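You operate a simulated robot arm through the tools that you are given. There is no shell and no other tool. Be economical: measure what you need, move in short steps, check, and stop when the job is done.

You run a simulated two-armed robot. Do the job below in one go: nothing can be reset, and whatever is moved stays where it is left.

## Task
Jog the row to the white mark and sample lane three.
Fine: after the jog press stop before you pick up a sandwich; lanes count from the blue bar's rail; the sandwich goes into pocket three, clear lid shut; hands clear of the hood. Where these are worked on the way, their far stop is far enough and under half their travel is too little: clear lid.

It is judged by the outcome, as a careful person would: the job done as asked, and still so three seconds after it is handed in. It fails if anything else is knocked over, pushed out of place, dropped, spilled or broken. A push-on lid holds only when it is set on centred and level and pressed home; a screw cap is set on level and turned clockwise until tight.

## Robot
Two 7-joint arms with two-finger parallel grippers on one trunk, on a base that drives. Base frame: it is fixed to the floor where the robot stands at the start and does not move with it; the origin is under the middle of the robot, x ahead of it, y to its left, z up; the surface under the hand at the start is at about z = 920. Readings come in mm, degrees, newtons and seconds.
The left shoulder is at the start at [70, 163, 1145], the right one opposite. With the tool pointing down near the work surface each hand reaches from about 380 to 880 mm from the robot's upright axis, wherever it stands, measured 20 degrees to its own side. Places, roughly: clear lid [800, -1600, 800]; pocket three of the sample tray [800, -1700, 800]; sandwich [-1500, 0, 750]. Payload 3.43 kg a hand.
The tool frame of a hand sits at the grasp point between the pads (the TCP): z along the fingers, y along the line on which they close. The tips reach 34 mm beyond it. The gripper opens to 128 mm. The fingers are 24 mm wide and 12 mm thick; the gripper's body (48 by 130 mm) begins 96 mm behind the TCP.
Orientation is that of the tool frame in the base frame, as a unit quaternion [x, y, z, w]. With the fingers straight down and closing along the base's y, the tool's x points along the base's -x, its y along +y and its z along -z.

## Interface
- The arms move only by the tool arm_command. It takes "left_steps", "right_steps" or both (then of equal length, played together; a hand with none holds still); each is one flat list of numbers, 7 for each row, row after row: the shift along the tool's x, y, z in mm, then the turn, a rotation vector about the tool's x, y, z in degrees, then the finger opening in mm, from 0 to 128. In form: [dx, dy, dz, wx, wy, wz, gripper, dx, dy, dz, wx, wy, wz, gripper, ...]. A call has 1 to 12 rows; each row is the pose to reach, as a shift and turn from the pose commanded when the call began, along the tool's axes at that moment. Each row takes 0.2 s and may step no farther than 50 mm and 8.6 degrees from the row before; otherwise, or with a gripper value out of range, the whole call is refused. A pose out of reach is approached as far as the arm can. The call stops where the force on the tool passes 40 N (or 10 N more than at its start, if that is more) or the arm is blocked; 0.2 s more then pass. Each finger travels about 153 mm/s and halts on what it meets, pressing with about 43 N; the grip force reading is that of the motor and also rises with nothing between the fingers. The clock runs only during rows and for 0.2 s after the last one: add rows that repeat a pose to give the fingers time. It gives the time, the measured TCP pose, the force on the tool (base axes), the opening and the grip force at its end, in the units of the frame above (readings bear some noise), with the torque about the TCP (base axes, N m) and any sound that the robot's microphone picked up, and new pictures: "views" is both (left out), scene, wrist or none (wrist: the cameras of the hands that moved).
- Cameras (640 x 400 px; columns grow to the right, rows downward): "scene" is now at [155.2, 4.5, 1398.5]; the picture's right is [0.04, -1.00, 0.00], its down [-0.39, -0.01, -0.92] and it looks along [0.92, 0.03, -0.39] (base axes); focal length 263 px, centre (320, 200). "left" rides on the left gripper at [76, 11, -160] in its tool frame; the picture's right is [-0.15, 0.99, 0.00], its down [-0.88, -0.13, -0.46] and it looks along [-0.45, -0.07, 0.89] (tool axes); focal length 234 px, centre (320, 200). "right" rides on the right gripper at [76, -11, -160] in its tool frame; the picture's right is [0.15, 0.99, 0.00], its down [-0.88, 0.13, -0.46] and it looks along [-0.45, 0.07, 0.89] (tool axes); focal length 234 px, centre (320, 200). There is no depth. A picture from a camera that has moved, and an enlarged one, comes with that camera's place and axes in the base frame and with its lens. The place of the scene camera against the robot may be out by one fixed shift of up to 18 mm in any direction.
- move_column(by): slides the trunk up (or, below 0, down) by that many mm; the arms and the scene camera ride with it, the base frame stays. It gives what a move gives, with no picture.
- steer(legs): drives the robot by 1 to 6 legs, each [ahead, left, turn to the left] in mm, mm and degrees, along the robot's own axes; the way and the turn of a leg run together, so that a leg with both is an arc; at most 1500 mm and 180 degrees a leg. The arms and the cameras ride along, it lands a little off, and it stops where it bumps. It gives what a move gives, and a new picture of the scene camera.
- turn_head(pan, tilt): turns the head with the scene camera to pan (to the left, within 86 degrees either way) and tilt (down, from -29 to 69), counted from straight ahead of the robot. It gives what a move gives, and a new picture of the scene camera.
- zoom(camera, box): a new picture of the part [left, top, right, bottom] of that camera's present view, enlarged. No time passes.
- close_job(): hands the job in; it is judged then, once.

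Go step by step. Nothing tells you exact positions but the pictures and the camera data: compare them with the known pose of the tool, close in by small moves and look again before you grip or let go. The budget is 120 turns and 260 pictures, counting those below and the enlarged ones. Unless the task says otherwise, let go and move clear before handing in, and close with one line.

The tools are called after ">>>" by a JSON object that holds its "name" and its "arguments". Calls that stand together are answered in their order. arm_command: Moves the arms, as the interface text tells. Its arguments: {"type":"object","properties":{"left_steps":{"type":"array","items":{"type":"number"}},"right_steps":{"type":"array","items":{"type":"number"}},"views":{"type":"string","enum":["both","scene","wrist","none"]}},"required":[]} The other tools are called the same way: move_column (by) slides the trunk up or down; steer (legs) drives the base; turn_head (pan, tilt) turns the head that bears the scene camera; zoom (camera, box) takes an enlarged picture of a part of a camera's view; close_job () hands the job in.

At the start:

```text
t: 0.0
left_tcp_pos: [446.5, 268.0, 1237.2]
left_orientation: [0.0, 1.0, -0.001, 0.0]
left_ft_force: [0.9, 0.7, -0.2]
left_wrist_torque: [0.0, -0.03, 0.01]
left_grip_width: 127.8
left_gripper_force: 0.0
right_tcp_pos: [422.0, -125.7, 1287.5]
right_orientation: [0.0, 1.0, 0.001, 0.001]
right_ft_force: [-0.3, -0.2, -0.5]
right_wrist_torque: [0.01, -0.03, -0.01]
right_grip_width: 127.9
right_gripper_force: 0.2
trunk travel left (down, up): [-625.0, 315.0]
robot x, y, heading: [-0.4, -0.0, -0.2]
head pan, tilt: [2.2, 23.0]
```

scene: 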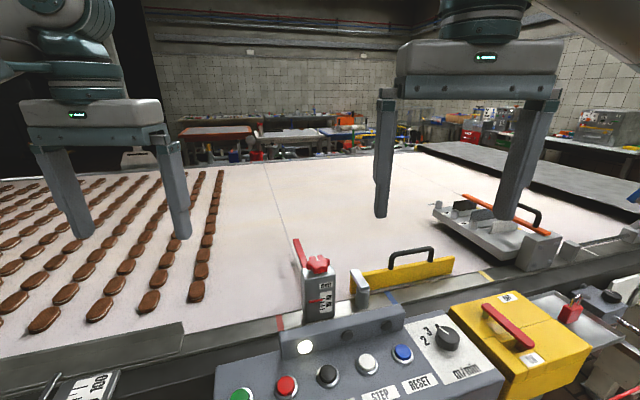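
right: 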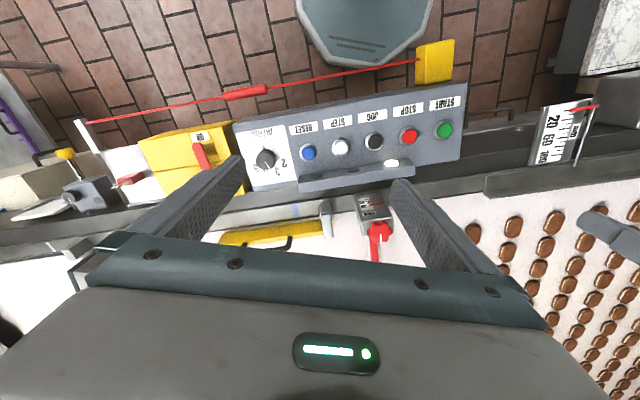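
left: 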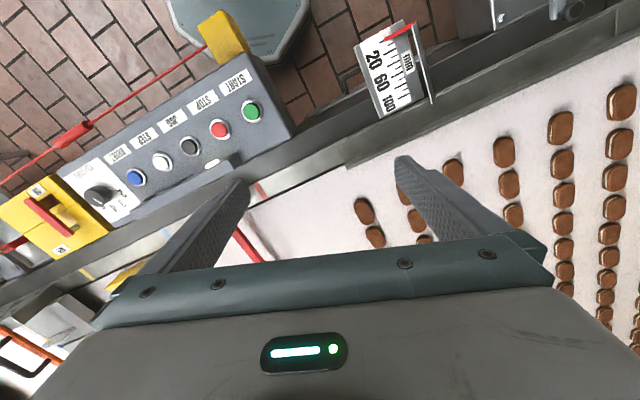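

I see a conveyor ahead with brown sandwiches on its left side and a panel with START, STOP, JOG, STEP and RESET. I'll look around before touching anything.

>>> {"name": "turn_head", "arguments": {"pan": 45, "tilt": 25}}

>>> {"name": "turn_head", "arguments": {"pan": -60, "tilt": 25}}

>>> {"name": "turn_head", "arguments": {"pan": 0, "tilt": 50}}

```text
t: 1.1
left_tcp_pos: [447.3, 268.8, 1236.7]
left_orientation: [0.001, 1.0, -0.001, -0.001]
left_ft_force: [-0.3, -0.3, 0.3]
left_wrist_torque: [-0.01, -0.04, 0.01]
left_grip_width: 128.0
left_gripper_force: 0.1
right_tcp_pos: [423.1, -126.2, 1285.3]
right_orientation: [0.0, 1.0, 0.001, 0.0]
right_ft_force: [0.5, 0.3, 0.2]
right_wrist_torque: [-0.02, -0.04, 0.0]
right_grip_width: 127.9
right_gripper_force: 0.0
trunk travel left (down, up): [-625.0, 315.0]
robot x, y, heading: [-2.7, -2.9, -0.0]
head pan, tilt: [45.0, 25.0]
camera scene: at [127.8, 66.1, 1395.3], right [0.71, -0.71, 0.0], down [-0.3, -0.3, -0.91], along [0.64, 0.64, -0.42], focal length 263 px, centre (320, 200)
```

scene: 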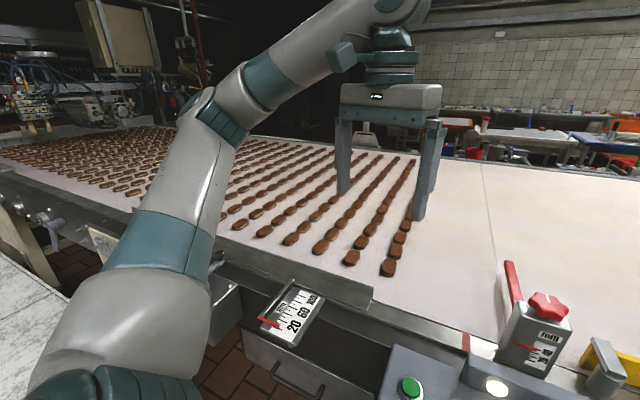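

```text
t: 2.9
left_tcp_pos: [445.3, 268.2, 1236.8]
left_orientation: [-0.001, 1.0, -0.001, -0.001]
left_ft_force: [0.2, 0.3, -0.1]
left_wrist_torque: [0.0, -0.05, 0.01]
left_grip_width: 128.0
left_gripper_force: 0.0
right_tcp_pos: [422.8, -127.1, 1286.3]
right_orientation: [0.0, 1.0, 0.001, 0.001]
right_ft_force: [1.1, 0.1, -0.6]
right_wrist_torque: [-0.05, 0.01, -0.01]
right_grip_width: 128.0
right_gripper_force: 0.0
trunk travel left (down, up): [-625.0, 315.0]
robot x, y, heading: [0.7, -0.1, -0.2]
head pan, tilt: [-60.0, 25.0]
camera scene: at [108.7, -78.7, 1395.3], right [-0.87, -0.5, 0.0], down [-0.21, 0.37, -0.91], along [0.45, -0.78, -0.42], focal length 263 px, centre (320, 200)
```

scene: 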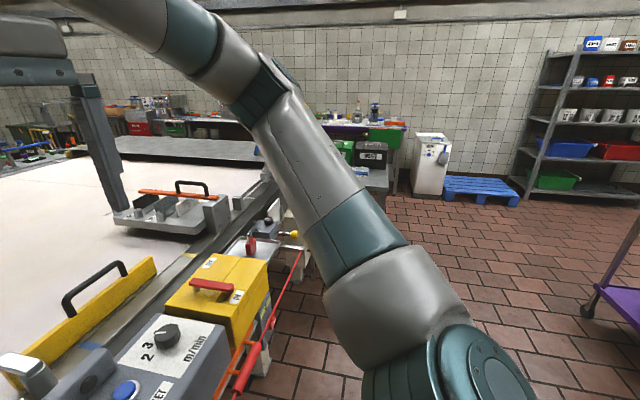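

```text
t: 4.2
left_tcp_pos: [446.6, 268.6, 1236.3]
left_orientation: [0.0, 1.0, -0.001, -0.002]
left_ft_force: [0.4, 1.2, 0.5]
left_wrist_torque: [0.01, 0.03, 0.0]
left_grip_width: 128.3
left_gripper_force: 0.0
right_tcp_pos: [423.3, -126.8, 1286.9]
right_orientation: [-0.001, 1.0, 0.001, 0.001]
right_ft_force: [-0.1, -0.3, 0.4]
right_wrist_torque: [-0.02, -0.02, 0.0]
right_grip_width: 128.0
right_gripper_force: 0.1
trunk travel left (down, up): [-625.0, 315.0]
robot x, y, heading: [0.4, 1.3, 0.0]
head pan, tilt: [0.0, 50.0]
camera scene: at [139.6, 1.0, 1357.8], right [0.0, -1.0, 0.0], down [-0.77, 0.0, -0.64], along [0.64, 0.0, -0.77], focal length 263 px, centre (320, 200)
```

scene: 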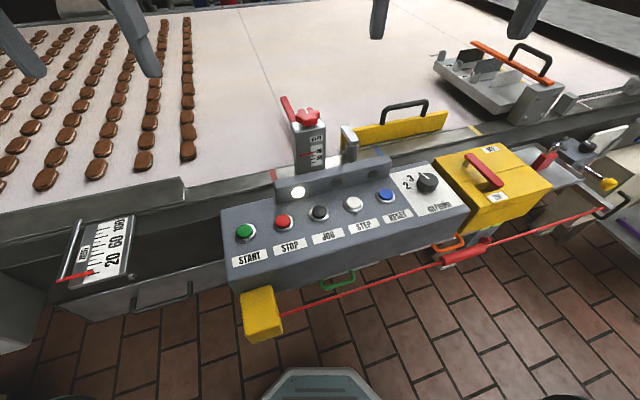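

The sandwich and tray lie elsewhere: behind me and to the right. I'll turn to face those places and look.

>>> {"name": "turn_head", "arguments": {"pan": -86, "tilt": 15}}

>>> {"name": "turn_head", "arguments": {"pan": 86, "tilt": 15}}

>>> {"name": "turn_head", "arguments": {"pan": -35, "tilt": 35}}

```text
t: 5.8
left_tcp_pos: [446.1, 270.7, 1236.9]
left_orientation: [0.0, 1.0, -0.001, -0.001]
left_ft_force: [0.3, 0.1, -0.6]
left_wrist_torque: [-0.03, 0.01, -0.01]
left_grip_width: 128.0
left_gripper_force: 0.0
right_tcp_pos: [423.4, -127.0, 1285.6]
right_orientation: [0.0, 1.0, 0.001, 0.001]
right_ft_force: [0.1, -0.7, 0.6]
right_wrist_torque: [-0.02, -0.01, 0.02]
right_grip_width: 128.0
right_gripper_force: 0.1
trunk travel left (down, up): [-625.0, 315.0]
robot x, y, heading: [-0.3, 0.3, 0.1]
head pan, tilt: [-85.9, 15.0]
camera scene: at [69.3, -92.1, 1411.5], right [-1.0, -0.07, 0.0], down [-0.02, 0.26, -0.97], along [0.07, -0.96, -0.26], focal length 263 px, centre (320, 200)
```

scene: 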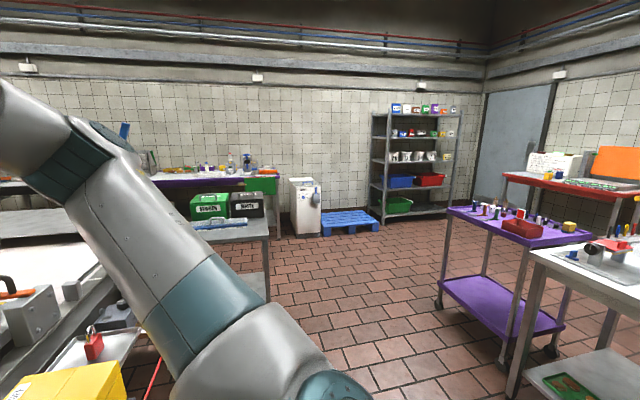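

```text
t: 8.4
left_tcp_pos: [446.2, 268.7, 1236.8]
left_orientation: [-0.001, 1.0, -0.001, -0.001]
left_ft_force: [0.7, -0.4, -0.3]
left_wrist_torque: [-0.03, -0.02, 0.01]
left_grip_width: 128.2
left_gripper_force: 0.1
right_tcp_pos: [423.0, -125.7, 1287.0]
right_orientation: [0.0, 1.0, 0.001, 0.001]
right_ft_force: [-0.4, -0.3, -0.4]
right_wrist_torque: [0.0, -0.03, 0.04]
right_grip_width: 127.7
right_gripper_force: 0.0
trunk travel left (down, up): [-625.0, 315.0]
robot x, y, heading: [-0.4, 3.5, 0.0]
head pan, tilt: [85.9, 15.0]
camera scene: at [69.3, 94.2, 1411.5], right [1.0, -0.07, 0.0], down [-0.02, -0.26, -0.97], along [0.07, 0.96, -0.26], focal length 263 px, centre (320, 200)
```

scene: 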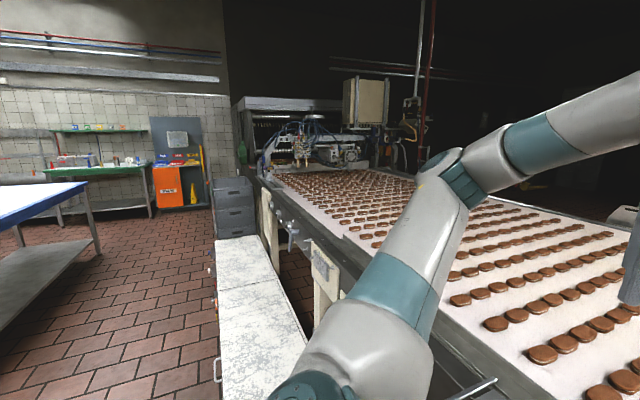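

```text
t: 10.4
left_tcp_pos: [446.4, 269.3, 1236.9]
left_orientation: [0.001, 1.0, -0.001, -0.001]
left_ft_force: [-0.3, 0.7, -0.6]
left_wrist_torque: [0.03, 0.03, -0.02]
left_grip_width: 128.0
left_gripper_force: 0.1
right_tcp_pos: [422.7, -126.3, 1285.8]
right_orientation: [0.0, 1.0, 0.0, 0.001]
right_ft_force: [0.5, 0.4, -0.3]
right_wrist_torque: [0.02, -0.01, -0.02]
right_grip_width: 127.8
right_gripper_force: 0.0
trunk travel left (down, up): [-625.0, 315.0]
robot x, y, heading: [1.1, 1.3, -0.2]
head pan, tilt: [-35.0, 35.0]
camera scene: at [134.8, -49.4, 1379.5], right [-0.57, -0.82, 0.0], down [-0.47, 0.33, -0.82], along [0.67, -0.47, -0.57], focal length 263 px, centre (320, 200)
```

scene: 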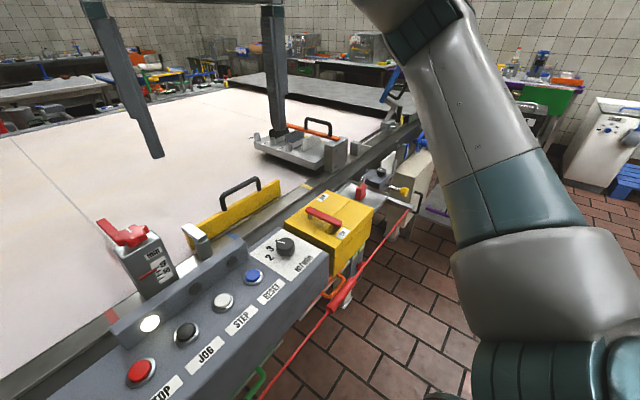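

I see something blue further right down the line, and I haven't seen what is behind me. I'll back off a little and turn right to look around.

>>> {"name": "steer", "arguments": {"legs": [[-250, 0, 0], [0, 0, -90]]}}

>>> {"name": "turn_head", "arguments": {"pan": 80, "tilt": 20}}

>>> {"name": "turn_head", "arguments": {"pan": -80, "tilt": 20}}

>>> {"name": "turn_head", "arguments": {"pan": 40, "tilt": 20}}

```text
t: 16.1
left_tcp_pos: [14.7, -450.7, 1237.2]
left_orientation: [0.714, 0.7, 0.0, -0.001]
left_ft_force: [-0.2, -0.6, -0.1]
left_wrist_torque: [-0.02, 0.0, 0.04]
left_grip_width: 127.9
left_gripper_force: 0.1
right_tcp_pos: [-379.5, -420.1, 1285.9]
right_orientation: [0.714, 0.701, 0.0, 0.001]
right_ft_force: [-0.9, -0.2, 0.5]
right_wrist_torque: [-0.01, -0.01, -0.03]
right_grip_width: 128.2
right_gripper_force: 0.1
trunk travel left (down, up): [-625.0, 315.0]
robot x, y, heading: [-244.6, -2.3, -91.5]
head pan, tilt: [-35.0, 35.0]
camera scene: at [-285.6, -120.1, 1379.5], right [-0.81, 0.59, 0.0], down [0.34, 0.46, -0.82], along [-0.48, -0.66, -0.57], focal length 263 px, centre (320, 200)
```

scene: 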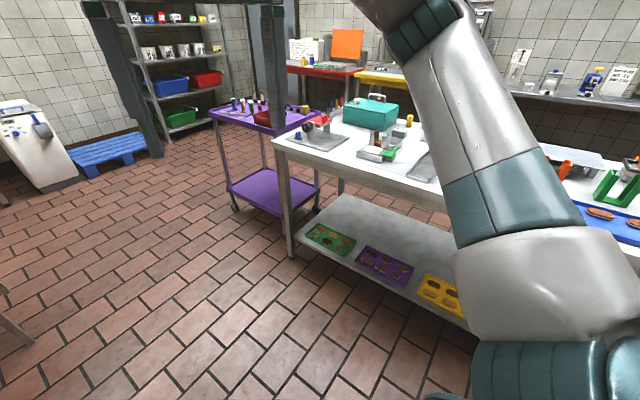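

```text
t: 18.0
left_tcp_pos: [15.8, -452.7, 1237.0]
left_orientation: [0.714, 0.701, -0.001, -0.001]
left_ft_force: [-0.5, -0.4, 0.1]
left_wrist_torque: [0.02, -0.01, 0.0]
left_grip_width: 127.9
left_gripper_force: 0.2
right_tcp_pos: [-380.2, -419.3, 1286.9]
right_orientation: [0.714, 0.7, 0.0, 0.001]
right_ft_force: [-0.3, -0.2, -0.2]
right_wrist_torque: [0.0, 0.01, 0.04]
right_grip_width: 127.8
right_gripper_force: 0.1
trunk travel left (down, up): [-625.0, 315.0]
robot x, y, heading: [-241.0, -3.7, -91.2]
head pan, tilt: [80.0, 20.0]
camera scene: at [-142.3, -67.0, 1403.3], right [-0.19, -0.98, 0.0], down [-0.34, 0.07, -0.94], along [0.92, -0.18, -0.34], focal length 263 px, centre (320, 200)
```

scene: 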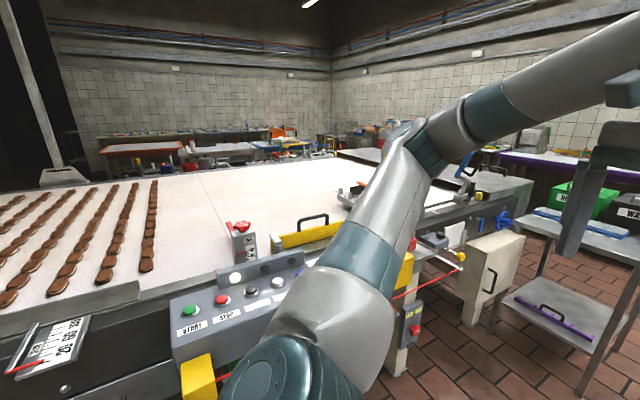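

```text
t: 20.5
left_tcp_pos: [14.9, -451.3, 1237.8]
left_orientation: [0.714, 0.7, 0.0, -0.001]
left_ft_force: [-0.1, -1.0, -0.4]
left_wrist_torque: [-0.01, 0.01, 0.0]
left_grip_width: 127.9
left_gripper_force: 0.0
right_tcp_pos: [-380.3, -421.0, 1285.7]
right_orientation: [0.714, 0.7, 0.001, 0.002]
right_ft_force: [-0.5, 1.0, 0.1]
right_wrist_torque: [0.04, -0.02, -0.01]
right_grip_width: 128.0
right_gripper_force: 0.1
trunk travel left (down, up): [-625.0, 315.0]
robot x, y, heading: [-247.6, 1.0, -91.1]
head pan, tilt: [-80.0, 20.0]
camera scene: at [-325.6, -63.4, 1403.4], right [-0.15, 0.99, 0.0], down [0.34, 0.05, -0.94], along [-0.93, -0.15, -0.34], focal length 263 px, centre (320, 200)
```

scene: 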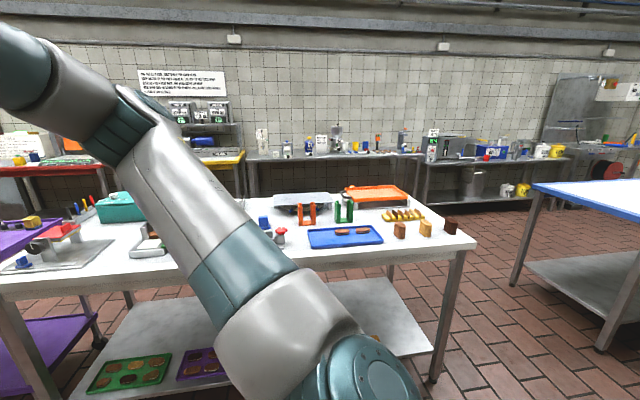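

```text
t: 22.5
left_tcp_pos: [15.2, -451.2, 1237.1]
left_orientation: [0.714, 0.7, 0.0, -0.001]
left_ft_force: [-0.6, -0.4, -1.0]
left_wrist_torque: [-0.02, -0.04, 0.02]
left_grip_width: 128.1
left_gripper_force: 0.1
right_tcp_pos: [-378.7, -420.3, 1287.5]
right_orientation: [0.713, 0.701, 0.0, 0.001]
right_ft_force: [0.6, -0.7, -0.4]
right_wrist_torque: [-0.01, 0.0, -0.02]
right_grip_width: 128.2
right_gripper_force: 0.0
trunk travel left (down, up): [-625.0, 315.0]
robot x, y, heading: [-247.5, 2.5, -91.2]
head pan, tilt: [40.0, 20.0]
camera scene: at [-175.2, -121.5, 1403.3], right [-0.78, -0.63, 0.0], down [-0.21, 0.27, -0.94], along [0.59, -0.73, -0.34], focal length 263 px, centre (320, 200)
```

scene: 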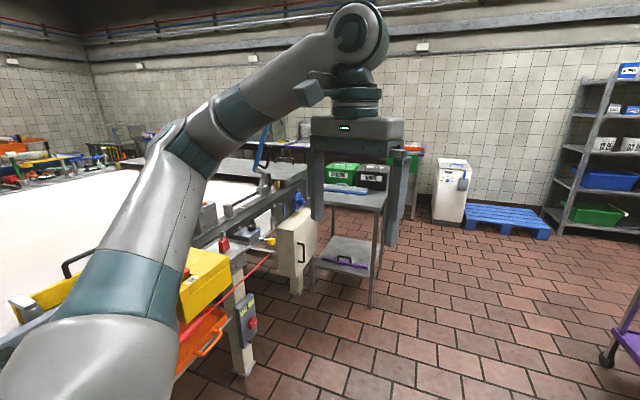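

The panel and belt are here, a metal cart sits at the belt's end, and a table with trays is behind me. I'll zoom in on both.

>>> {"name": "zoom", "arguments": {"camera": "scene", "box": [180, 120, 420, 300]}}

>>> {"name": "turn_head", "arguments": {"pan": -86, "tilt": 28}}

>>> {"name": "zoom", "arguments": {"camera": "scene", "box": [220, 120, 500, 295]}}

```text
2.22 times, centred on (300, 210) of scene
camera zoom: at [-175.2, -121.5, 1403.3], right [-0.78, -0.63, 0.0], down [-0.21, 0.27, -0.94], along [0.59, -0.73, -0.34], focal length 584 px, centre (364, 178)
```

zoom: 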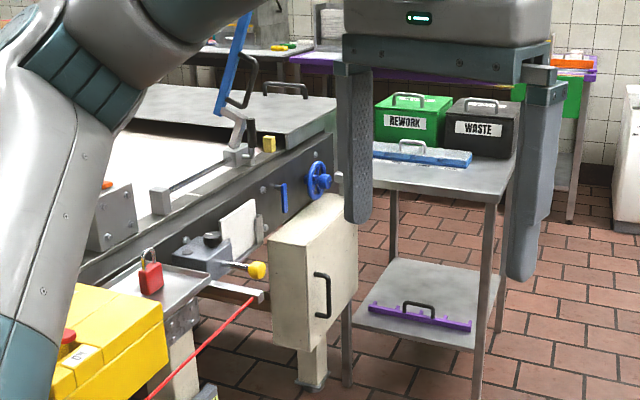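

```text
t: 24.6
left_tcp_pos: [14.6, -452.5, 1237.0]
left_orientation: [0.714, 0.7, 0.001, -0.002]
left_ft_force: [0.4, 0.1, 0.9]
left_wrist_torque: [0.02, -0.01, -0.01]
left_grip_width: 127.9
left_gripper_force: 0.1
right_tcp_pos: [-378.8, -420.3, 1286.1]
right_orientation: [0.714, 0.7, 0.0, 0.001]
right_ft_force: [-0.2, 1.0, -0.5]
right_wrist_torque: [-0.01, 0.01, 0.01]
right_grip_width: 127.7
right_gripper_force: 0.0
trunk travel left (down, up): [-625.0, 315.0]
robot x, y, heading: [-246.4, -0.5, -91.2]
head pan, tilt: [-85.9, 28.0]
camera scene: at [-324.7, -53.7, 1390.5], right [-0.05, 1.0, 0.0], down [0.47, 0.02, -0.88], along [-0.88, -0.05, -0.47], focal length 263 px, centre (320, 200)
```

scene: 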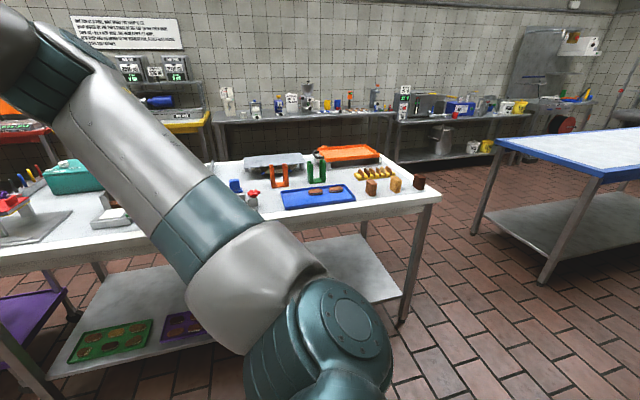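

```text
2.29 times, centred on (360, 208) of scene
camera zoom: at [-324.7, -53.7, 1390.5], right [-0.05, 1.0, 0.0], down [0.47, 0.02, -0.88], along [-0.88, -0.05, -0.47], focal length 601 px, centre (229, 183)
```

zoom: 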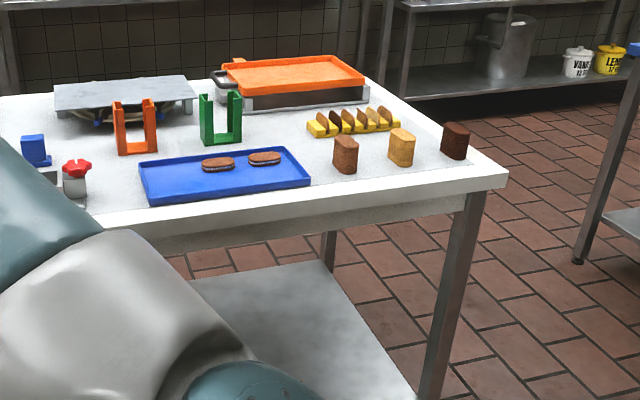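

There are sandwiches on a blue tray on the table, and a cart with something blue and handled near the tray location. I'll turn to the table for a closer look.

>>> {"name": "steer", "arguments": {"legs": [[0, 0, -90]]}}

>>> {"name": "turn_head", "arguments": {"pan": 0, "tilt": 22}}

>>> {"name": "zoom", "arguments": {"camera": "scene", "box": [160, 120, 480, 320]}}

>>> {"name": "turn_head", "arguments": {"pan": 45, "tilt": 22}}

```text
t: 28.8
left_tcp_pos: [-701.5, -250.8, 1236.8]
left_orientation: [1.0, -0.021, 0.002, 0.0]
left_ft_force: [-0.2, 0.5, 0.8]
left_wrist_torque: [-0.02, -0.02, -0.03]
left_grip_width: 128.0
left_gripper_force: 0.1
right_tcp_pos: [-661.9, 144.1, 1285.4]
right_orientation: [1.0, -0.02, -0.002, 0.0]
right_ft_force: [-0.3, 0.4, -0.6]
right_wrist_torque: [0.0, 0.02, 0.01]
right_grip_width: 128.1
right_gripper_force: 0.1
trunk travel left (down, up): [-625.0, 315.0]
robot x, y, heading: [-247.9, -1.4, 177.6]
head pan, tilt: [-85.9, 28.0]
camera scene: at [-285.8, 94.5, 1390.5], right [1.0, 0.03, 0.0], down [0.01, -0.47, -0.88], along [-0.03, 0.88, -0.47], focal length 263 px, centre (320, 200)
```

scene: 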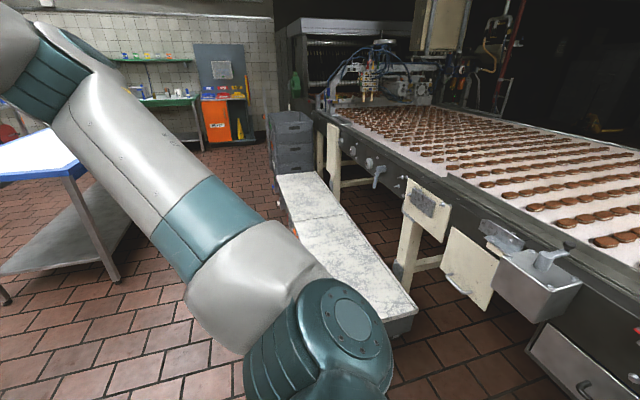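

```text
t: 30.4
left_tcp_pos: [-702.2, -249.9, 1237.1]
left_orientation: [1.0, -0.02, 0.001, -0.001]
left_ft_force: [-0.1, 0.3, -0.5]
left_wrist_torque: [0.01, -0.01, 0.02]
left_grip_width: 128.0
left_gripper_force: 0.1
right_tcp_pos: [-662.7, 143.9, 1287.3]
right_orientation: [1.0, -0.02, -0.001, 0.0]
right_ft_force: [-0.5, 0.6, 0.5]
right_wrist_torque: [0.02, -0.01, 0.01]
right_grip_width: 127.9
right_gripper_force: 0.0
trunk travel left (down, up): [-625.0, 315.0]
robot x, y, heading: [-246.0, -0.7, 177.5]
head pan, tilt: [0.0, 22.0]
camera scene: at [-375.7, 7.1, 1400.1], right [0.04, 1.0, 0.0], down [0.37, -0.02, -0.93], along [-0.93, 0.04, -0.37], focal length 263 px, centre (320, 200)
```

scene: 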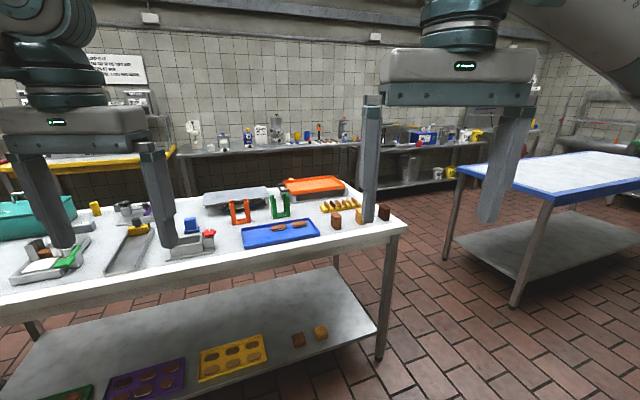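

```text
2.00 times, centred on (320, 220) of scene
camera zoom: at [-375.7, 7.1, 1400.1], right [0.04, 1.0, 0.0], down [0.37, -0.02, -0.93], along [-0.93, 0.04, -0.37], focal length 526 px, centre (320, 160)
```

zoom: 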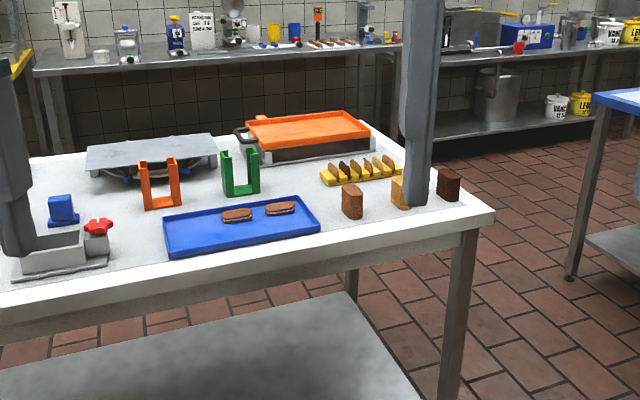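

```text
t: 31.6
left_tcp_pos: [-702.5, -250.7, 1237.5]
left_orientation: [1.0, -0.02, 0.0, 0.0]
left_ft_force: [0.6, -0.3, -0.4]
left_wrist_torque: [0.04, 0.0, 0.01]
left_grip_width: 127.9
left_gripper_force: 0.0
right_tcp_pos: [-662.1, 143.7, 1284.7]
right_orientation: [1.0, -0.02, -0.001, 0.001]
right_ft_force: [0.0, 0.1, 0.3]
right_wrist_torque: [-0.01, -0.01, 0.02]
right_grip_width: 127.9
right_gripper_force: 0.1
trunk travel left (down, up): [-625.0, 315.0]
robot x, y, heading: [-245.4, -0.8, 177.9]
head pan, tilt: [45.0, 22.0]
camera scene: at [-351.3, -59.6, 1400.1], right [-0.68, 0.74, 0.0], down [0.28, 0.25, -0.93], along [-0.68, -0.63, -0.37], focal length 263 px, centre (320, 200)
```

scene: 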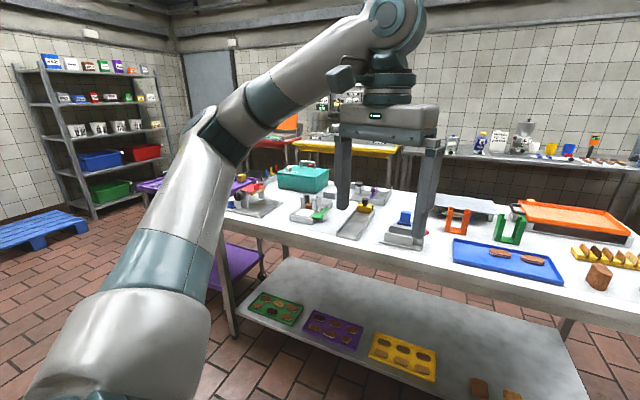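

The table holds finished sandwiches, but the row and the jog are on the belt. I'll go back and inspect the belt items and the rail marks closely.

>>> {"name": "steer", "arguments": {"legs": [[0, 0, -90], [0, 0, -88]]}}

>>> {"name": "turn_head", "arguments": {"pan": 0, "tilt": 30}}

>>> {"name": "zoom", "arguments": {"camera": "scene", "box": [0, 100, 320, 300]}}

>>> {"name": "zoom", "arguments": {"camera": "scene", "box": [320, 100, 640, 300]}}

```text
t: 39.4
left_tcp_pos: [191.5, 284.5, 1236.2]
left_orientation: [-0.019, 1.0, -0.001, -0.001]
left_ft_force: [-0.2, -0.7, 0.8]
left_wrist_torque: [-0.01, -0.02, 0.0]
left_grip_width: 128.3
left_gripper_force: 0.0
right_tcp_pos: [182.2, -109.9, 1286.1]
right_orientation: [-0.02, 1.0, 0.001, 0.001]
right_ft_force: [-0.4, -0.1, -0.8]
right_wrist_torque: [0.01, 0.02, 0.01]
right_grip_width: 128.0
right_gripper_force: 0.1
trunk travel left (down, up): [-625.0, 315.0]
robot x, y, heading: [-241.8, 0.4, 2.5]
head pan, tilt: [45.0, 22.0]
camera scene: at [-119.3, 71.3, 1400.1], right [0.73, -0.68, 0.0], down [-0.26, -0.27, -0.93], along [0.63, 0.68, -0.37], focal length 263 px, centre (320, 200)
```

scene: 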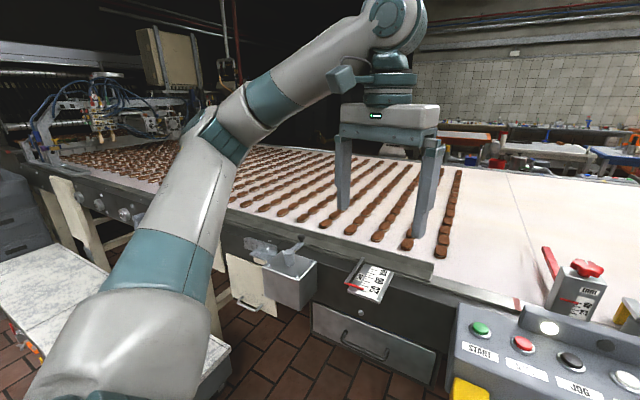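

```text
t: 40.5
left_tcp_pos: [191.1, 285.1, 1236.3]
left_orientation: [-0.019, 1.0, -0.002, 0.0]
left_ft_force: [0.6, -0.5, 0.2]
left_wrist_torque: [-0.02, -0.01, 0.01]
left_grip_width: 128.0
left_gripper_force: 0.0
right_tcp_pos: [182.7, -109.8, 1286.7]
right_orientation: [-0.02, 1.0, 0.001, 0.001]
right_ft_force: [-1.1, 0.3, 0.8]
right_wrist_torque: [-0.01, 0.02, 0.03]
right_grip_width: 127.8
right_gripper_force: 0.0
trunk travel left (down, up): [-625.0, 315.0]
robot x, y, heading: [-244.7, -0.0, 2.2]
head pan, tilt: [0.0, 30.0]
camera scene: at [-92.0, 6.7, 1387.3], right [0.04, -1.0, 0.0], down [-0.5, -0.02, -0.87], along [0.87, 0.03, -0.5], focal length 263 px, centre (320, 200)
```

scene: 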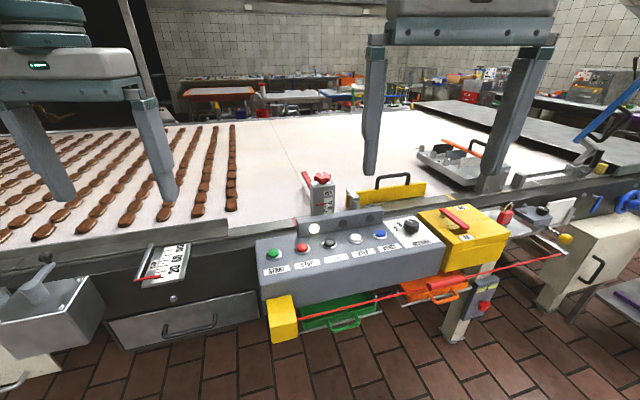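

```text
2.00 times, centred on (160, 200) of scene
camera zoom: at [-92.0, 6.7, 1387.3], right [0.04, -1.0, 0.0], down [-0.5, -0.02, -0.87], along [0.87, 0.03, -0.5], focal length 526 px, centre (640, 200)
```

zoom: 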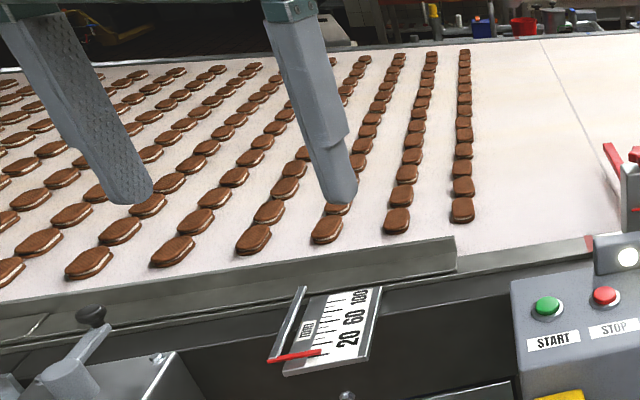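

```text
2.00 times, centred on (480, 200) of scene
camera zoom: at [-92.0, 6.7, 1387.3], right [0.04, -1.0, 0.0], down [-0.5, -0.02, -0.87], along [0.87, 0.03, -0.5], focal length 526 px, centre (0, 200)
```

zoom: 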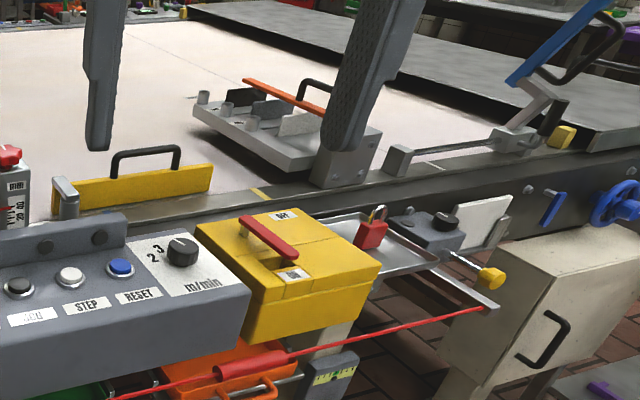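

The belt items are cream sandwiches, and the blue bar hinges on the near rail. I'll return to the starting spot and examine the rail for the white mark.

>>> {"name": "steer", "arguments": {"legs": [[240, 0, -2.3]]}}

>>> {"name": "turn_head", "arguments": {"pan": 0, "tilt": 35}}

>>> {"name": "zoom", "arguments": {"camera": "scene", "box": [160, 140, 400, 290]}}

>>> {"name": "zoom", "arguments": {"camera": "scene", "box": [400, 100, 640, 250]}}

>>> {"name": "zoom", "arguments": {"camera": "right", "box": [60, 120, 440, 280]}}

```text
t: 42.3
left_tcp_pos: [439.9, 275.6, 1237.1]
left_orientation: [-0.001, 1.0, -0.002, 0.0]
left_ft_force: [0.3, -0.2, 0.0]
left_wrist_torque: [0.02, -0.03, -0.02]
left_grip_width: 128.1
left_gripper_force: 0.0
right_tcp_pos: [416.3, -121.5, 1287.0]
right_orientation: [-0.002, 1.0, 0.001, 0.0]
right_ft_force: [0.3, 0.5, -0.5]
right_wrist_torque: [-0.03, -0.02, -0.02]
right_grip_width: 127.9
right_gripper_force: 0.1
trunk travel left (down, up): [-625.0, 315.0]
robot x, y, heading: [-6.8, 5.2, -0.0]
head pan, tilt: [0.0, 30.0]
camera scene: at [147.1, 6.5, 1387.4], right [0.0, -1.0, 0.0], down [-0.5, 0.0, -0.87], along [0.87, 0.0, -0.5], focal length 263 px, centre (320, 200)
```

scene: 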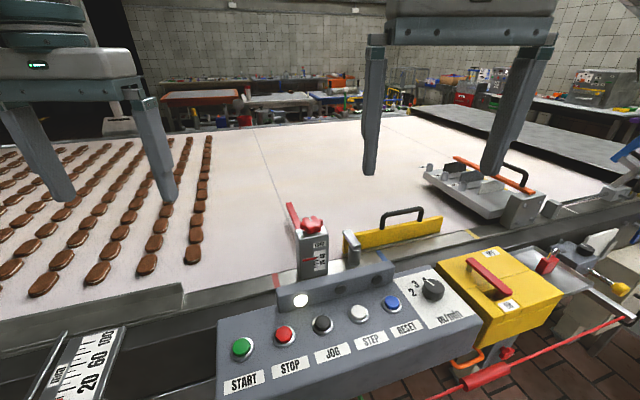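

```text
t: 43.0
left_tcp_pos: [440.4, 274.6, 1236.4]
left_orientation: [-0.003, 1.0, -0.001, -0.001]
left_ft_force: [0.9, -0.6, 0.2]
left_wrist_torque: [0.0, 0.02, 0.0]
left_grip_width: 128.0
left_gripper_force: 0.0
right_tcp_pos: [418.9, -120.7, 1285.7]
right_orientation: [-0.002, 1.0, 0.001, 0.001]
right_ft_force: [0.5, 1.0, 0.1]
right_wrist_torque: [0.0, 0.03, 0.01]
right_grip_width: 128.0
right_gripper_force: 0.3
trunk travel left (down, up): [-625.0, 315.0]
robot x, y, heading: [-0.8, 2.4, 0.2]
head pan, tilt: [0.0, 35.0]
camera scene: at [145.8, 6.5, 1379.4], right [0.0, -1.0, 0.0], down [-0.57, 0.0, -0.82], along [0.82, 0.0, -0.57], focal length 263 px, centre (320, 200)
```

scene: 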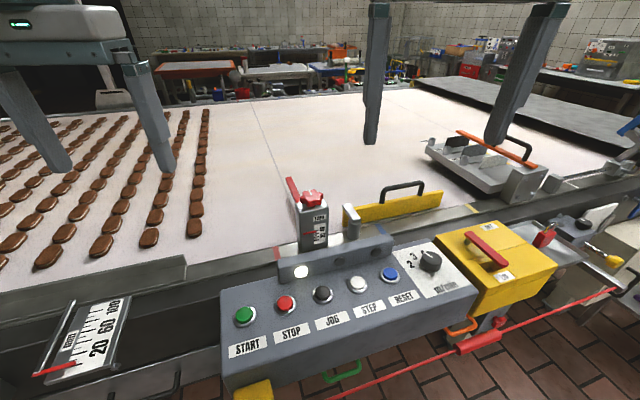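

```text
2.67 times, centred on (280, 215) of scene
camera zoom: at [145.8, 6.5, 1379.4], right [0.0, -1.0, 0.0], down [-0.57, 0.0, -0.82], along [0.82, 0.0, -0.57], focal length 701 px, centre (427, 160)
```

zoom: 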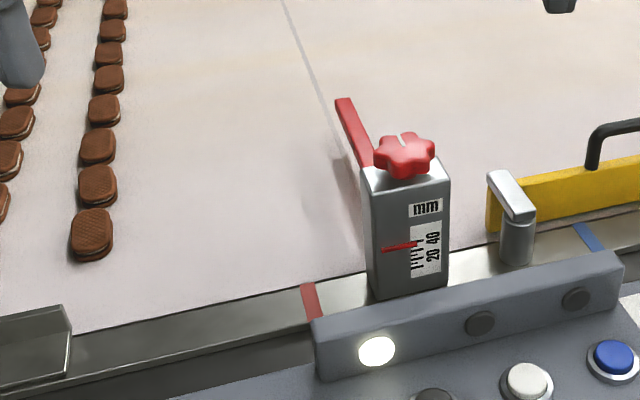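

```text
2.67 times, centred on (520, 175) of scene
camera zoom: at [145.8, 6.5, 1379.4], right [0.0, -1.0, 0.0], down [-0.57, 0.0, -0.82], along [0.82, 0.0, -0.57], focal length 701 px, centre (-213, 267)
```

zoom: 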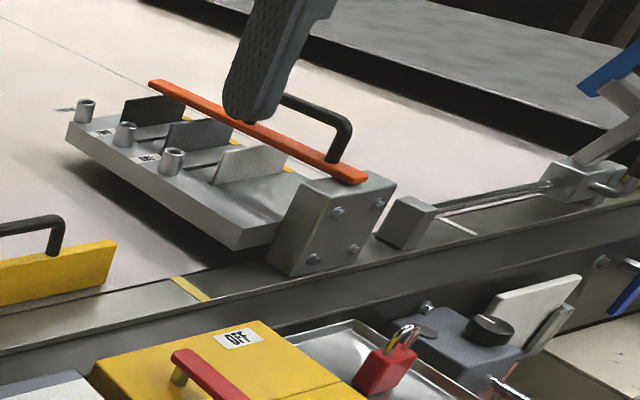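

```text
1.68 times, centred on (250, 200) of right
camera zoom: at [342.3, -131.6, 1445.9], right [-0.15, 0.99, 0.0], down [0.88, 0.13, 0.46], along [0.45, 0.07, -0.89], focal length 394 px, centre (438, 200)
```

zoom: 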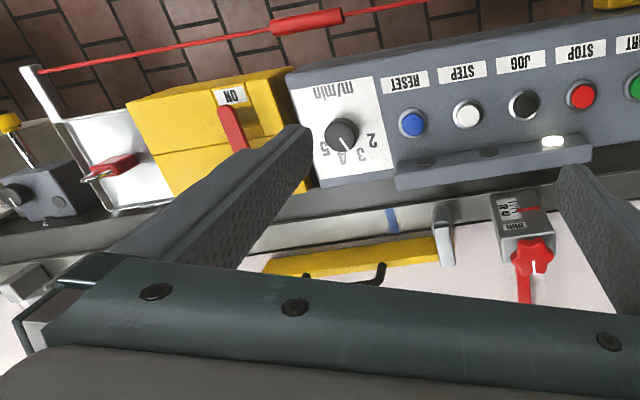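

The rail marks run red, blue, yellow, then a white line further right by the slider. I'll move downstream to see the white mark, the blue bar and the cart.

>>> {"name": "steer", "arguments": {"legs": [[-200, 0, 0], [0, -700, 0]]}}

>>> {"name": "zoom", "arguments": {"camera": "scene", "box": [240, 80, 560, 280]}}

>>> {"name": "turn_head", "arguments": {"pan": -45, "tilt": 30}}

>>> {"name": "zoom", "arguments": {"camera": "scene", "box": [160, 60, 480, 260]}}

```text
t: 48.0
left_tcp_pos: [242.7, -426.4, 1237.1]
left_orientation: [-0.007, 1.0, -0.001, -0.001]
left_ft_force: [-0.5, 0.1, -0.4]
left_wrist_torque: [0.02, 0.0, 0.01]
left_grip_width: 128.1
left_gripper_force: 0.0
right_tcp_pos: [223.3, -819.1, 1286.1]
right_orientation: [-0.007, 1.0, 0.001, 0.001]
right_ft_force: [0.3, 0.0, -0.1]
right_wrist_torque: [0.02, -0.02, 0.02]
right_grip_width: 128.0
right_gripper_force: 0.1
trunk travel left (down, up): [-625.0, 315.0]
robot x, y, heading: [-203.4, -699.5, 0.8]
head pan, tilt: [0.0, 35.0]
camera scene: at [-50.3, -697.2, 1379.5], right [0.01, -1.0, 0.0], down [-0.57, -0.01, -0.82], along [0.82, 0.01, -0.57], focal length 263 px, centre (320, 200)
```

scene: 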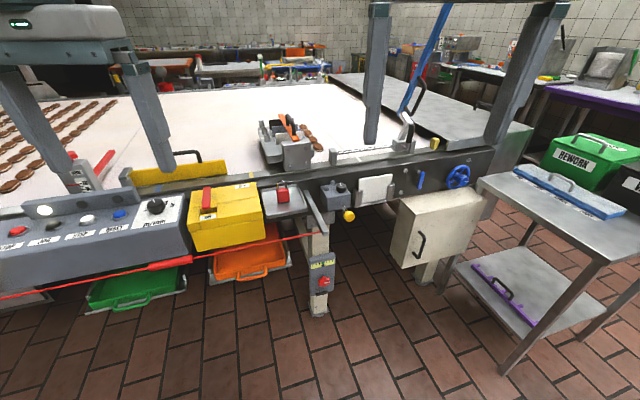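

```text
2.00 times, centred on (400, 180) of scene
camera zoom: at [-50.3, -697.2, 1379.5], right [0.01, -1.0, 0.0], down [-0.57, -0.01, -0.82], along [0.82, 0.01, -0.57], focal length 526 px, centre (160, 240)
```

zoom: 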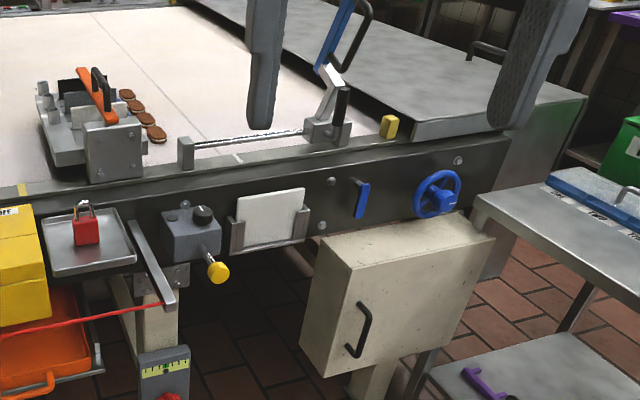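

```text
t: 49.2
left_tcp_pos: [241.4, -424.9, 1238.3]
left_orientation: [-0.007, 1.0, -0.001, -0.001]
left_ft_force: [-0.2, 0.4, 0.6]
left_wrist_torque: [-0.02, 0.02, 0.04]
left_grip_width: 128.0
left_gripper_force: 0.1
right_tcp_pos: [224.2, -820.8, 1285.4]
right_orientation: [-0.007, 1.0, 0.001, 0.002]
right_ft_force: [0.3, -0.1, 0.5]
right_wrist_torque: [-0.02, 0.01, 0.01]
right_grip_width: 127.9
right_gripper_force: 0.1
trunk travel left (down, up): [-625.0, 315.0]
robot x, y, heading: [-199.5, -700.5, 0.6]
head pan, tilt: [-45.0, 30.0]
camera scene: at [-73.5, -761.7, 1387.3], right [-0.7, -0.72, 0.0], down [-0.36, 0.35, -0.87], along [0.62, -0.6, -0.5], focal length 263 px, centre (320, 200)
```

scene: 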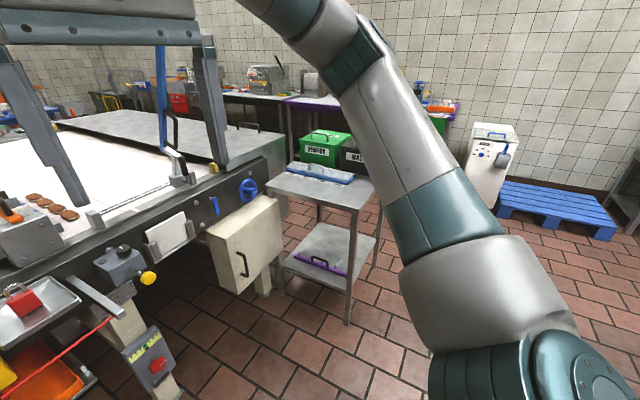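

```text
2.00 times, centred on (320, 160) of scene
camera zoom: at [-73.5, -761.7, 1387.3], right [-0.7, -0.72, 0.0], down [-0.36, 0.35, -0.87], along [0.62, -0.6, -0.5], focal length 526 px, centre (320, 280)
```

zoom: 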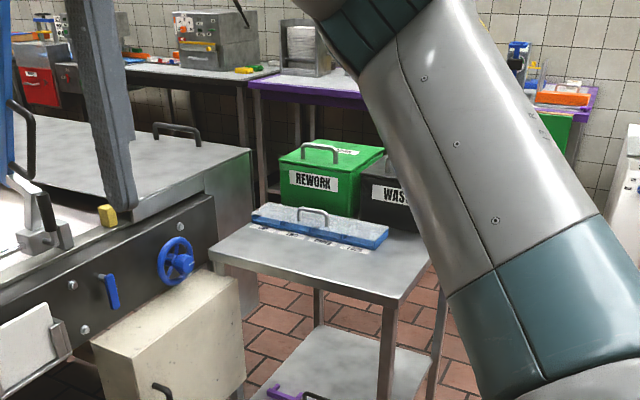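

There's a single short row of sandwiches just past the orange laner, and the white mark on the near rail is a bit downstream of it. The blue bar is on that near rail too. I'll stand so the left hand reaches JOG while I watch the row.

>>> {"name": "steer", "arguments": {"legs": [[0, 350, 0], [200, 0, 0]]}}

>>> {"name": "turn_head", "arguments": {"pan": -30, "tilt": 35}}

>>> {"name": "zoom", "arguments": {"camera": "scene", "box": [160, 60, 480, 260]}}

```text
t: 52.6
left_tcp_pos: [434.5, -71.5, 1237.5]
left_orientation: [-0.006, 1.0, 0.0, 0.0]
left_ft_force: [0.8, 0.1, 1.4]
left_wrist_torque: [0.01, 0.02, 0.03]
left_grip_width: 128.1
left_gripper_force: 0.0
right_tcp_pos: [416.4, -467.0, 1286.9]
right_orientation: [-0.007, 1.0, 0.001, 0.001]
right_ft_force: [0.4, 0.0, 0.4]
right_wrist_torque: [-0.01, 0.03, -0.02]
right_grip_width: 128.1
right_gripper_force: 0.0
trunk travel left (down, up): [-625.0, 315.0]
robot x, y, heading: [-8.5, -343.8, 0.6]
head pan, tilt: [-45.0, 30.0]
camera scene: at [118.9, -407.6, 1387.4], right [-0.7, -0.72, 0.0], down [-0.36, 0.35, -0.87], along [0.62, -0.6, -0.5], focal length 263 px, centre (320, 200)
```

scene: 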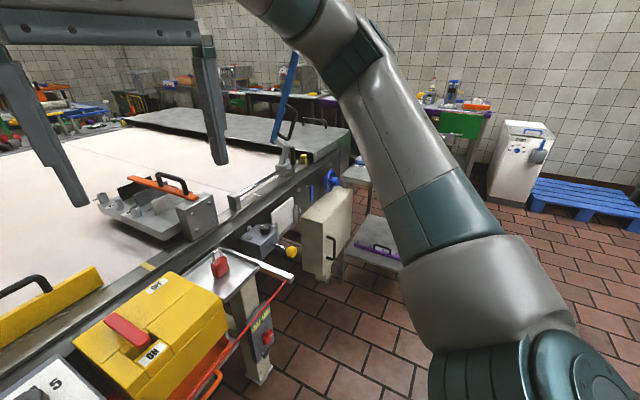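

```text
t: 53.4
left_tcp_pos: [435.6, -72.4, 1237.1]
left_orientation: [-0.006, 1.0, -0.001, -0.001]
left_ft_force: [0.3, -0.7, 0.0]
left_wrist_torque: [-0.02, -0.02, 0.01]
left_grip_width: 127.8
left_gripper_force: 0.0
right_tcp_pos: [417.7, -467.5, 1286.1]
right_orientation: [-0.007, 1.0, 0.0, 0.001]
right_ft_force: [0.7, 0.1, 0.3]
right_wrist_torque: [0.01, 0.05, 0.01]
right_grip_width: 128.0
right_gripper_force: 0.0
trunk travel left (down, up): [-625.0, 315.0]
robot x, y, heading: [-8.2, -345.4, 0.6]
head pan, tilt: [-30.0, 35.0]
camera scene: at [131.6, -387.7, 1379.5], right [-0.49, -0.87, 0.0], down [-0.5, 0.28, -0.82], along [0.71, -0.4, -0.57], focal length 263 px, centre (320, 200)
```

scene: 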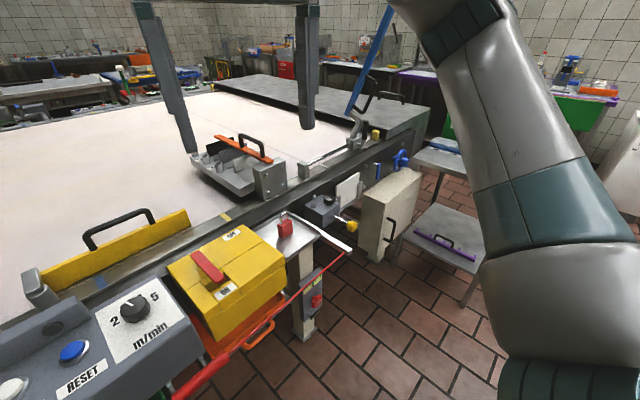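

```text
2.00 times, centred on (320, 160) of scene
camera zoom: at [131.6, -387.7, 1379.5], right [-0.49, -0.87, 0.0], down [-0.5, 0.28, -0.82], along [0.71, -0.4, -0.57], focal length 526 px, centre (320, 280)
```

zoom: 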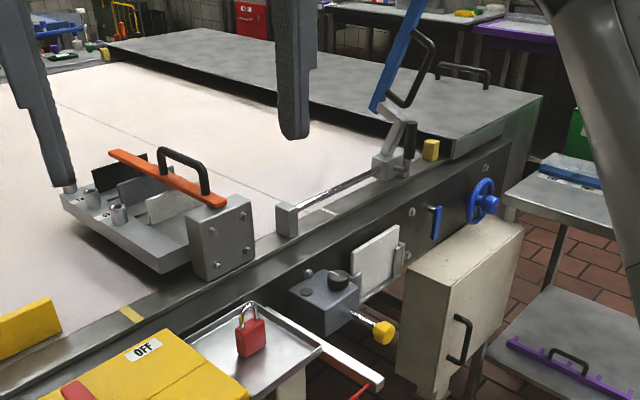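

The conveyor is turned about 15° from my frame, so the row is square to its rail and must go about 120 mm to the white mark. The left hand will work JOG, so I'll send the right wrist camera out over the row to watch it.

>>> {"name": "arm_command", "arguments": {"right_steps": [-40, -25, 0, 0, 0, 0, 128, -80, -50, 0, 0, 0, 0, 128, -120, -75, 0, 0, 0, 0, 128, -160, -100, 0, 0, 0, 0, 128, -200, -125, 0, 0, 0, 0, 128, -230, -150, 0, 0, 0, 0, 128], "left_steps": [0, 0, 0, 0, 0, 0, 128, 0, 0, 0, 0, 0, 0, 128, 0, 0, 0, 0, 0, 0, 128, 0, 0, 0, 0, 0, 0, 128, 0, 0, 0, 0, 0, 0, 128, 0, 0, 0, 0, 0, 0, 128], "views": "wrist"}}

```text
t: 54.8
left_tcp_pos: [436.3, -71.2, 1237.3]
left_orientation: [-0.007, 1.0, 0.0, -0.001]
left_ft_force: [0.8, 0.7, -0.2]
left_wrist_torque: [-0.01, -0.01, 0.03]
left_grip_width: 128.0
left_gripper_force: 0.1
right_tcp_pos: [649.8, -616.1, 1287.8]
right_orientation: [-0.007, 1.0, 0.0, -0.001]
right_ft_force: [0.2, 0.1, -0.1]
right_wrist_torque: [0.01, 0.0, 0.0]
right_grip_width: 128.0
right_gripper_force: 0.0
trunk travel left (down, up): [-625.0, 315.0]
robot x, y, heading: [-8.4, -344.4, 0.7]
head pan, tilt: [-30.0, 35.0]
camera right: at [574.3, -628.5, 1445.8], right [-0.16, 0.99, 0.0], down [0.88, 0.14, 0.46], along [0.45, 0.07, -0.89], focal length 234 px, centre (320, 200)
camera left: at [361.3, -60.3, 1396.9], right [0.13, 0.99, 0.0], down [0.88, -0.12, 0.45], along [0.45, -0.06, -0.89], focal length 234 px, centre (320, 200)
```

right: 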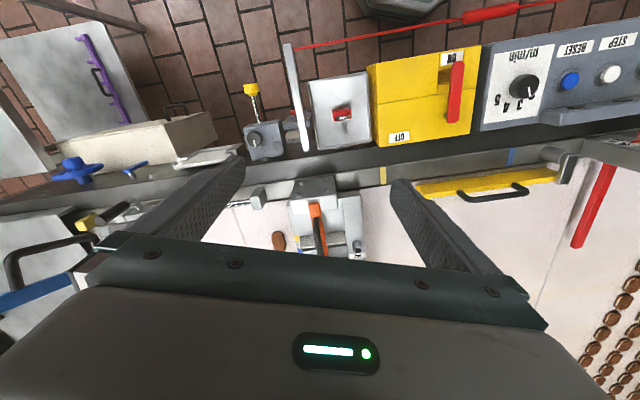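
left: 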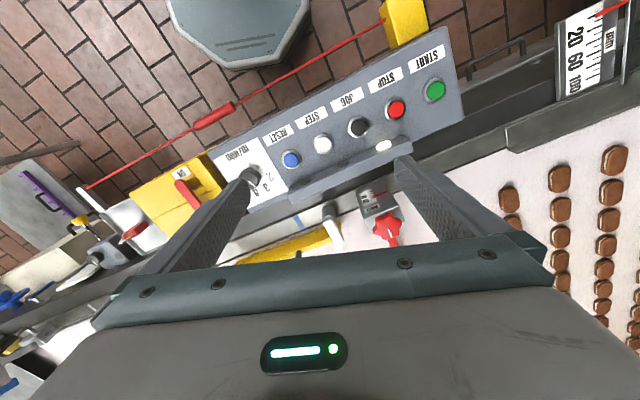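

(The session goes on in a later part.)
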